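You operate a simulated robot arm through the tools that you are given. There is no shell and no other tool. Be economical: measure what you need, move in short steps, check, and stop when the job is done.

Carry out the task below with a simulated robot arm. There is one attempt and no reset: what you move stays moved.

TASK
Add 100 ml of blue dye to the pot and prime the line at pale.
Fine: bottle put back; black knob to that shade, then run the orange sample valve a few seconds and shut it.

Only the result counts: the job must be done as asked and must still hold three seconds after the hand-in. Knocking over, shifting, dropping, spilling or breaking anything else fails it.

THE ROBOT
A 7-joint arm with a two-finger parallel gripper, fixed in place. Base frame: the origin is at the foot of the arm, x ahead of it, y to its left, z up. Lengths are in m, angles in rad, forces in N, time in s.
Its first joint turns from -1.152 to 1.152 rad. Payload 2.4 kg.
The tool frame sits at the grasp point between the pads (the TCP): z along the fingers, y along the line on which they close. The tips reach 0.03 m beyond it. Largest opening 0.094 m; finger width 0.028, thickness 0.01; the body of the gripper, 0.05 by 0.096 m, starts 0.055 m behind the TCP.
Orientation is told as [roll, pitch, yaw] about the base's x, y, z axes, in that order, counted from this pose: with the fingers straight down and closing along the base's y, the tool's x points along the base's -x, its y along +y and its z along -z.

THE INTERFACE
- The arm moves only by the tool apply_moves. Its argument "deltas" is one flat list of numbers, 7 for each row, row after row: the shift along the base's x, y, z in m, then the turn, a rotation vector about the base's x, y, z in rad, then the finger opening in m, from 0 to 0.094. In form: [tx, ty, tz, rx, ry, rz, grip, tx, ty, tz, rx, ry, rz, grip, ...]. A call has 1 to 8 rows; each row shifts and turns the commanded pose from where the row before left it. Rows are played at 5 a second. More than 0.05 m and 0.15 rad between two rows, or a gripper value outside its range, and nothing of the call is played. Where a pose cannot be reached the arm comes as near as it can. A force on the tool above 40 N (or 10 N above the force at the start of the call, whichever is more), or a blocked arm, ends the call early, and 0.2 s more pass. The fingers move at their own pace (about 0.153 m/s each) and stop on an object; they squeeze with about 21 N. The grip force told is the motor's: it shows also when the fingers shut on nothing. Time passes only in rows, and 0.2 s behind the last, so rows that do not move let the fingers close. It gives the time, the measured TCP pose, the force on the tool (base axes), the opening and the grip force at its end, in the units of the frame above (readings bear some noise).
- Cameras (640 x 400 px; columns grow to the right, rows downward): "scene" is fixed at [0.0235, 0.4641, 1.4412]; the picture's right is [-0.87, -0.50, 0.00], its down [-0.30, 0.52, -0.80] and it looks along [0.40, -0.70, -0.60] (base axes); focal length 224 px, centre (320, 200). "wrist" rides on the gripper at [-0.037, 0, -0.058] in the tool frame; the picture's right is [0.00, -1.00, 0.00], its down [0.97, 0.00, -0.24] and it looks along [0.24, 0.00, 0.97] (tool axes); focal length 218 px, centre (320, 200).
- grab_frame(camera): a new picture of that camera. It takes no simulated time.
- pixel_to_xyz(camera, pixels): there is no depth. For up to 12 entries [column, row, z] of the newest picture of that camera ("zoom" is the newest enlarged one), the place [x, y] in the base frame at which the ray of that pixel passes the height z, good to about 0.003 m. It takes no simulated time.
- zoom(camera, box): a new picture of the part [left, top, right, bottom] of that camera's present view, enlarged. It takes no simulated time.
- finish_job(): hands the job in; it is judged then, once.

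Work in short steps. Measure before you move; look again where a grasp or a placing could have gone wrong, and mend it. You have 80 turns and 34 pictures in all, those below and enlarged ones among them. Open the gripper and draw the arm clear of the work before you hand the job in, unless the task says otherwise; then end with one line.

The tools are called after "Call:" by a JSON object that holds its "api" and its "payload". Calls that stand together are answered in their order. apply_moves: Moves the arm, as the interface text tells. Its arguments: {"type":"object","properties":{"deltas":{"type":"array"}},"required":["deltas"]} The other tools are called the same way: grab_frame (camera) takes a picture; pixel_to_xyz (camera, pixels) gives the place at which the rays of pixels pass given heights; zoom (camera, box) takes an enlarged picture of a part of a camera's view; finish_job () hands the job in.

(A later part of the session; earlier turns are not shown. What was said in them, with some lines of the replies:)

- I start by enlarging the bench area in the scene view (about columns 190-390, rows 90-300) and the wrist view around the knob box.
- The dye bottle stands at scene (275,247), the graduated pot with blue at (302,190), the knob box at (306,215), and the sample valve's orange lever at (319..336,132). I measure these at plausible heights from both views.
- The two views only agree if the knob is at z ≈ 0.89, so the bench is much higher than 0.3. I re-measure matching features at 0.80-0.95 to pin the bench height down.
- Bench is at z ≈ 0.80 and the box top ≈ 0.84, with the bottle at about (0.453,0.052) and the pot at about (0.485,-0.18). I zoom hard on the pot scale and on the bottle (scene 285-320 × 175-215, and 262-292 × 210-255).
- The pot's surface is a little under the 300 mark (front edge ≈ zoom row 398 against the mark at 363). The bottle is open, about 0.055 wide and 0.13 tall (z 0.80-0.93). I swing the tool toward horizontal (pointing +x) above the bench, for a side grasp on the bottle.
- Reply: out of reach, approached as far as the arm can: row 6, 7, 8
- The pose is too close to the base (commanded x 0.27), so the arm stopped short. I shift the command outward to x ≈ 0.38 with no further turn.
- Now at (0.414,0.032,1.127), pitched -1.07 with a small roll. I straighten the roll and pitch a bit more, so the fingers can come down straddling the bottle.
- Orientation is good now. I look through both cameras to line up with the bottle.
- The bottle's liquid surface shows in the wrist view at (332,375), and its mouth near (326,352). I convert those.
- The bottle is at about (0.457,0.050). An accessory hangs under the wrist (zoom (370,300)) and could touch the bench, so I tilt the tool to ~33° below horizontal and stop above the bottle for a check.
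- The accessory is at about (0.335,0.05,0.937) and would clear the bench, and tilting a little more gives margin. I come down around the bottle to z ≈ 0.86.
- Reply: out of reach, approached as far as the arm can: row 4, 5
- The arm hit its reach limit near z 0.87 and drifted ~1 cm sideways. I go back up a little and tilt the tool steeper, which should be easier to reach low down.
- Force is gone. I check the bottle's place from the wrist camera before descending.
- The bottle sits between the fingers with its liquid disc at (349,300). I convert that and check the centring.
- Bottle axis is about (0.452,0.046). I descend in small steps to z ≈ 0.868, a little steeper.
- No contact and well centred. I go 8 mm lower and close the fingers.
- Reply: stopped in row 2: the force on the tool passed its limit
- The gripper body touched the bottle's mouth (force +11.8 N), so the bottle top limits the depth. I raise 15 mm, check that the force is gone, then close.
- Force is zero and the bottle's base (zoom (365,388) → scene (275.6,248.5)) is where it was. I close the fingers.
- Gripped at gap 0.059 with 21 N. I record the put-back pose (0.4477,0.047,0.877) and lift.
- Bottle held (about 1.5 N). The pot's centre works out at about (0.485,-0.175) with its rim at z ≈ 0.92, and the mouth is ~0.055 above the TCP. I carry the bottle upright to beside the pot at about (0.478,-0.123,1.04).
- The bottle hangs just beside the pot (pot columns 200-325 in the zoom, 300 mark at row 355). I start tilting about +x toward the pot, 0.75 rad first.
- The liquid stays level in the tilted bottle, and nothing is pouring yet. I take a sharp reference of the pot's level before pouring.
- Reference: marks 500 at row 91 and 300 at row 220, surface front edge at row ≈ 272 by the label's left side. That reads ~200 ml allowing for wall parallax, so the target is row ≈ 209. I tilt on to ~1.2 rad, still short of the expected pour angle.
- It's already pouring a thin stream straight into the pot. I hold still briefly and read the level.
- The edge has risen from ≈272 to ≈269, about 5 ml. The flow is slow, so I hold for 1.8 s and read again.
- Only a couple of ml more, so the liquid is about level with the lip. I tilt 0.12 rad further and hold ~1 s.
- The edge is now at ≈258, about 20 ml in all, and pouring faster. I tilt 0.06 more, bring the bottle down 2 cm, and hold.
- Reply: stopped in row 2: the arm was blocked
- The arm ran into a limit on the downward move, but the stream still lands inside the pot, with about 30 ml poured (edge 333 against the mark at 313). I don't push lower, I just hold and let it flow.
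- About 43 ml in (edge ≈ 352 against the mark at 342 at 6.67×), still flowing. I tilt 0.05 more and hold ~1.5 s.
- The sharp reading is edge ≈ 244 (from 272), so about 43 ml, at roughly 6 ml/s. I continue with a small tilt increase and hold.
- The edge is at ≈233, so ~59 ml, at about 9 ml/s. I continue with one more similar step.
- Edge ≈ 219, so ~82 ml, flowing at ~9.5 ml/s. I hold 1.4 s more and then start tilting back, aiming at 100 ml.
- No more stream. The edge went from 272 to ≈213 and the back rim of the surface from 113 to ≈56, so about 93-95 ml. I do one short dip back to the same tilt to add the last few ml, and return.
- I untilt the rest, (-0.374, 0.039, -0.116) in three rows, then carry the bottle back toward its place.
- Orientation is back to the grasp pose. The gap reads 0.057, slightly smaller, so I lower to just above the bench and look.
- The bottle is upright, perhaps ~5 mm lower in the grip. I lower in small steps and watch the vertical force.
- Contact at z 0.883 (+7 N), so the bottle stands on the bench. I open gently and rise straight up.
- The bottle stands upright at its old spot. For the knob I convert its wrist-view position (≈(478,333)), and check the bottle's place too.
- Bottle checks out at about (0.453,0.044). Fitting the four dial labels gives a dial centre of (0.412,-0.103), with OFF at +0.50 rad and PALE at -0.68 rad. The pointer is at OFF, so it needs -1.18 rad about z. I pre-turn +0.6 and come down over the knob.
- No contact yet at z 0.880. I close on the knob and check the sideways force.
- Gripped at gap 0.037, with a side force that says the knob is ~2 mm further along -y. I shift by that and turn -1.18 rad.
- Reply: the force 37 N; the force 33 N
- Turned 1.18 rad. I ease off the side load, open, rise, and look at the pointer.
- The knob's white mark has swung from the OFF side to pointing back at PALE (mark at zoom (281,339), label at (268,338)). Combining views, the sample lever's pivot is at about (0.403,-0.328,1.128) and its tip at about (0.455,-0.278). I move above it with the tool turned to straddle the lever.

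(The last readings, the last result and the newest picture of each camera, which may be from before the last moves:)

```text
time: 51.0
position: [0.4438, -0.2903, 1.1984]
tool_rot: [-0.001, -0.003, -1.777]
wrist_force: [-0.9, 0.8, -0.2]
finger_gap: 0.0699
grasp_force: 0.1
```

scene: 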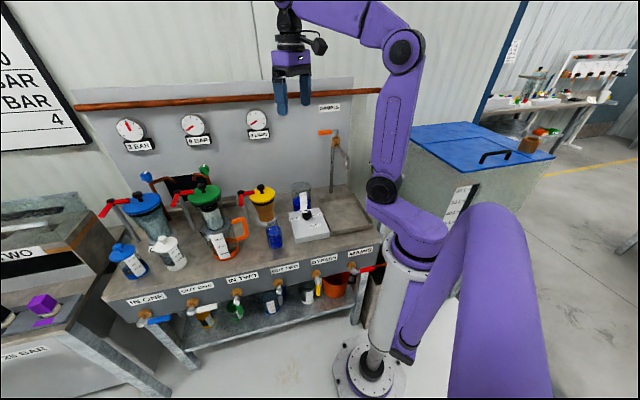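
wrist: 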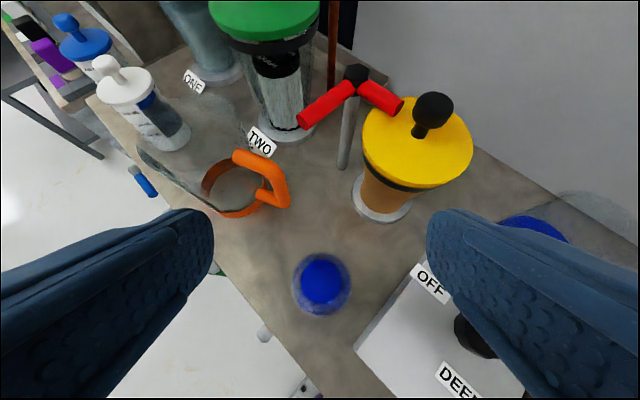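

The pose is reachable. I take a wrist picture to check the fingers straddle the lever.

Call:
{"api": "grab_frame", "payload": {"camera": "wrist"}}

```text
1 pictures are left
```

wrist: 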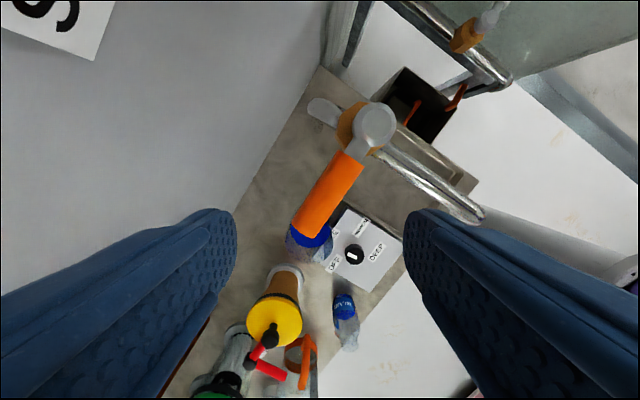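

The lever lies well between the fingers: cap at (376,123), orange grip from (350,160) to (312,225). I convert these.

Call:
{"api": "pixel_to_xyz", "payload": {"camera": "wrist", "pixels": [[376, 123, 1.14], [345, 165, 1.128], [311, 225, 1.128], [328, 195, 1.128], [470, 210, 1.05], [480, 215, 1.0]]}}

```text
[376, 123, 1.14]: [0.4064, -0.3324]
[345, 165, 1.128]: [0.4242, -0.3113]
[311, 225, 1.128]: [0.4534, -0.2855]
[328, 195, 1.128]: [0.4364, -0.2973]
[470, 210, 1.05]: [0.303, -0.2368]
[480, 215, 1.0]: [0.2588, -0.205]
```

Pivot is at (0.406,-0.332) and the lever at 45°, with the TCP well over its grip. I lower to z 1.14 around the lever.

Call:
{"api": "apply_moves", "payload": {"deltas": [-0.001, -0.001, -0.02, 0, 0, 0, 0.07, 0, 0, -0.02, 0, 0, 0, 0.07, 0, 0, -0.018, 0, 0, 0, 0.07, 0, 0, 0, 0, 0, 0, 0.07]}}

```text
time: 52.0
position: [0.4418, -0.2917, 1.1404]
tool_rot: [-0.001, -0.003, -1.775]
wrist_force: [-0.2, -0.1, 0.2]
finger_gap: 0.0702
grasp_force: 0.0
```

No contact. I swing the lever about its pivot away from the wall, toward the spout line, with the fingers as a loose cage.

Call:
{"api": "apply_moves", "payload": {"deltas": [-0.0096, 0.0068, 0, 0, 0, 0.075, 0.058, -0.0109, 0.0046, 0, 0, 0, 0.075, 0.058, -0.0116, 0.0022, 0, 0, 0, 0.075, 0.058, -0.0118, -0.0003, 0, 0, 0, 0.075, 0.058, -0.0114, -0.0028, 0, 0, 0, 0.075, 0.058, -0.0107, -0.0053, 0, 0, 0, 0.075, 0.058, -0.0092, -0.0073, 0, 0, 0, 0.075, 0.058, -0.005, -0.006, 0, 0, 0, 0.075, 0.058]}}

```text
time: 53.8
position: [0.3614, -0.2981, 1.1432]
tool_rot: [-0.001, -0.004, -1.174]
wrist_force: [2.6, 2.7, 0.1]
finger_gap: 0.0598
grasp_force: 1.0
```

The lever moved freely ~90°, with contact felt but no block. I use the last picture to see the spout, flow gauge and knob while it runs.

Call:
{"api": "zoom", "payload": {"camera": "scene", "box": [236, 106, 396, 222]}}

```text
3.45 times, centred on (316, 164) of scene
```

zoom: 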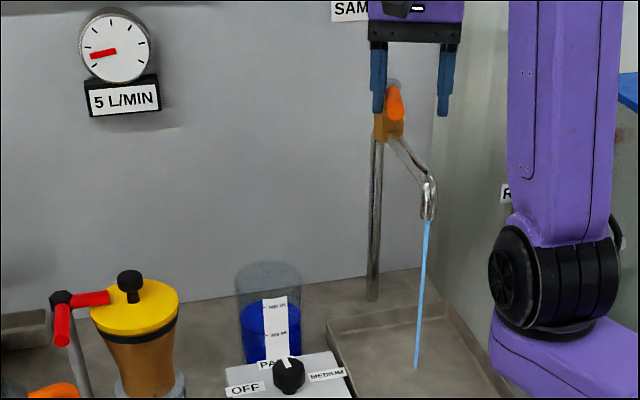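

Water runs pale blue at 5 L/min and the knob mark points to PALE. I let it run ~1.5 s longer, then swing the lever back.

Call:
{"api": "apply_moves", "payload": {"deltas": [0, 0, 0, 0, 0, 0, 0.058, 0, 0, 0, 0, 0, 0, 0.058, 0, 0, 0, 0, 0, 0, 0.058, 0, 0, 0, 0, 0, 0, 0.058, 0, 0, 0, 0, 0, 0, 0.058, 0, 0, 0, 0, 0, 0, 0.058, 0, 0, 0, 0, 0, 0, 0.058]}}

Call:
{"api": "apply_moves", "payload": {"deltas": [0.005, 0.006, 0, 0, 0, -0.075, 0.058, 0.0092, 0.0073, 0, 0, 0, -0.075, 0.058, 0.0107, 0.0053, 0, 0, 0, -0.075, 0.058, 0.0114, 0.0028, 0, 0, 0, -0.075, 0.058, 0.0118, 0.0003, 0, 0, 0, -0.075, 0.058, 0.0116, -0.0022, 0, 0, 0, -0.075, 0.058, 0.0109, -0.0046, 0, 0, 0, -0.075, 0.058, 0.0096, -0.0068, 0, 0, 0, -0.075, 0.058]}}

Call:
{"api": "apply_moves", "payload": {"deltas": [0.004, -0.0045, 0, 0, 0, -0.05, 0.058, 0.0043, -0.0047, 0, 0, 0, -0.05, 0.058, 0, 0, 0, 0, 0, 0, 0.058]}}

```text
time: 55.4
position: [0.3615, -0.2987, 1.1426]
tool_rot: [-0.003, -0.004, -1.178]
wrist_force: [0.7, 0.9, -0.1]
finger_gap: 0.0583
grasp_force: 0.3
```

```text
time: 57.2
position: [0.4433, -0.291, 1.1411]
tool_rot: [-0.002, -0.003, -1.776]
wrist_force: [-2.6, 2.1, -1.0]
finger_gap: 0.0592
grasp_force: 0.7
```

```text
time: 58.0
position: [0.4505, -0.3004, 1.1415]
tool_rot: [-0.004, -0.003, -1.876]
wrist_force: [-2.7, 4.7, -0.3]
finger_gap: 0.0601
grasp_force: 2.0
```

The resistance is growing slightly (about 5 N). I nudge a few mm further to feel for the closed stop.

Call:
{"api": "apply_moves", "payload": {"deltas": [0.002, -0.0022, 0, 0, 0, 0, 0.058, 0, 0, 0, 0, 0, 0, 0.058]}}

```text
time: 58.6
position: [0.4521, -0.3014, 1.1417]
tool_rot: [-0.006, -0.001, -1.874]
wrist_force: [-7.3, 16.1, -1.3]
finger_gap: 0.0648
grasp_force: 5.8
```

The force rose sharply to ~18 N, so the lever is at its closed stop. I back off to the middle of the cage, rise straight up and draw clear.

Call:
{"api": "apply_moves", "payload": {"deltas": [-0.003, 0.0035, 0, 0, 0, 0, 0.064, 0, 0, 0, 0, 0, 0, 0.064, 0, 0, 0.02, 0, 0, 0, 0.064, 0, 0, 0.03, 0, 0, 0, 0.064, 0, 0, 0.03, 0, 0, 0, 0.064, -0.01, 0.03, 0.03, 0, 0, 0.1, 0.08, -0.01, 0.04, 0.02, 0, 0, 0.1, 0.09, -0.01, 0.04, 0, 0, 0, 0.1, 0.09]}}

Call:
{"api": "apply_moves", "payload": {"deltas": [-0.01, 0.04, 0, 0, 0, 0.1, 0.09, -0.01, 0.04, 0.02, 0, 0, 0.1, 0.09, 0, 0, 0, 0, 0, 0, 0.09]}}

```text
time: 60.4
position: [0.4217, -0.1905, 1.2701]
tool_rot: [-0.003, -0.002, -1.574]
wrist_force: [0.0, -0.4, -0.6]
finger_gap: 0.0899
grasp_force: 0.0
```

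```text
time: 61.2
position: [0.4019, -0.1096, 1.2882]
tool_rot: [-0.002, -0.002, -1.374]
wrist_force: [-0.3, -0.1, 0.2]
finger_gap: 0.0897
grasp_force: 0.1
```

The arm is clear at z 1.29 with the gripper open. The bottle is back, the knob points to PALE, and the valve was run and pushed back to its stop, so I hand the job in.

Call:
{"api": "finish_job", "payload": {}}

```text
The job is handed in.
```

I poured about 100 ml of blue dye into the pot (read off its scale; the last few ml were added without another picture), put the bottle back, set the black knob to PALE, and ran the orange sample valve about 4 s (pale blue at 5 L/min) before shutting it against its stop, with no picture left to confirm the flow had ceased.
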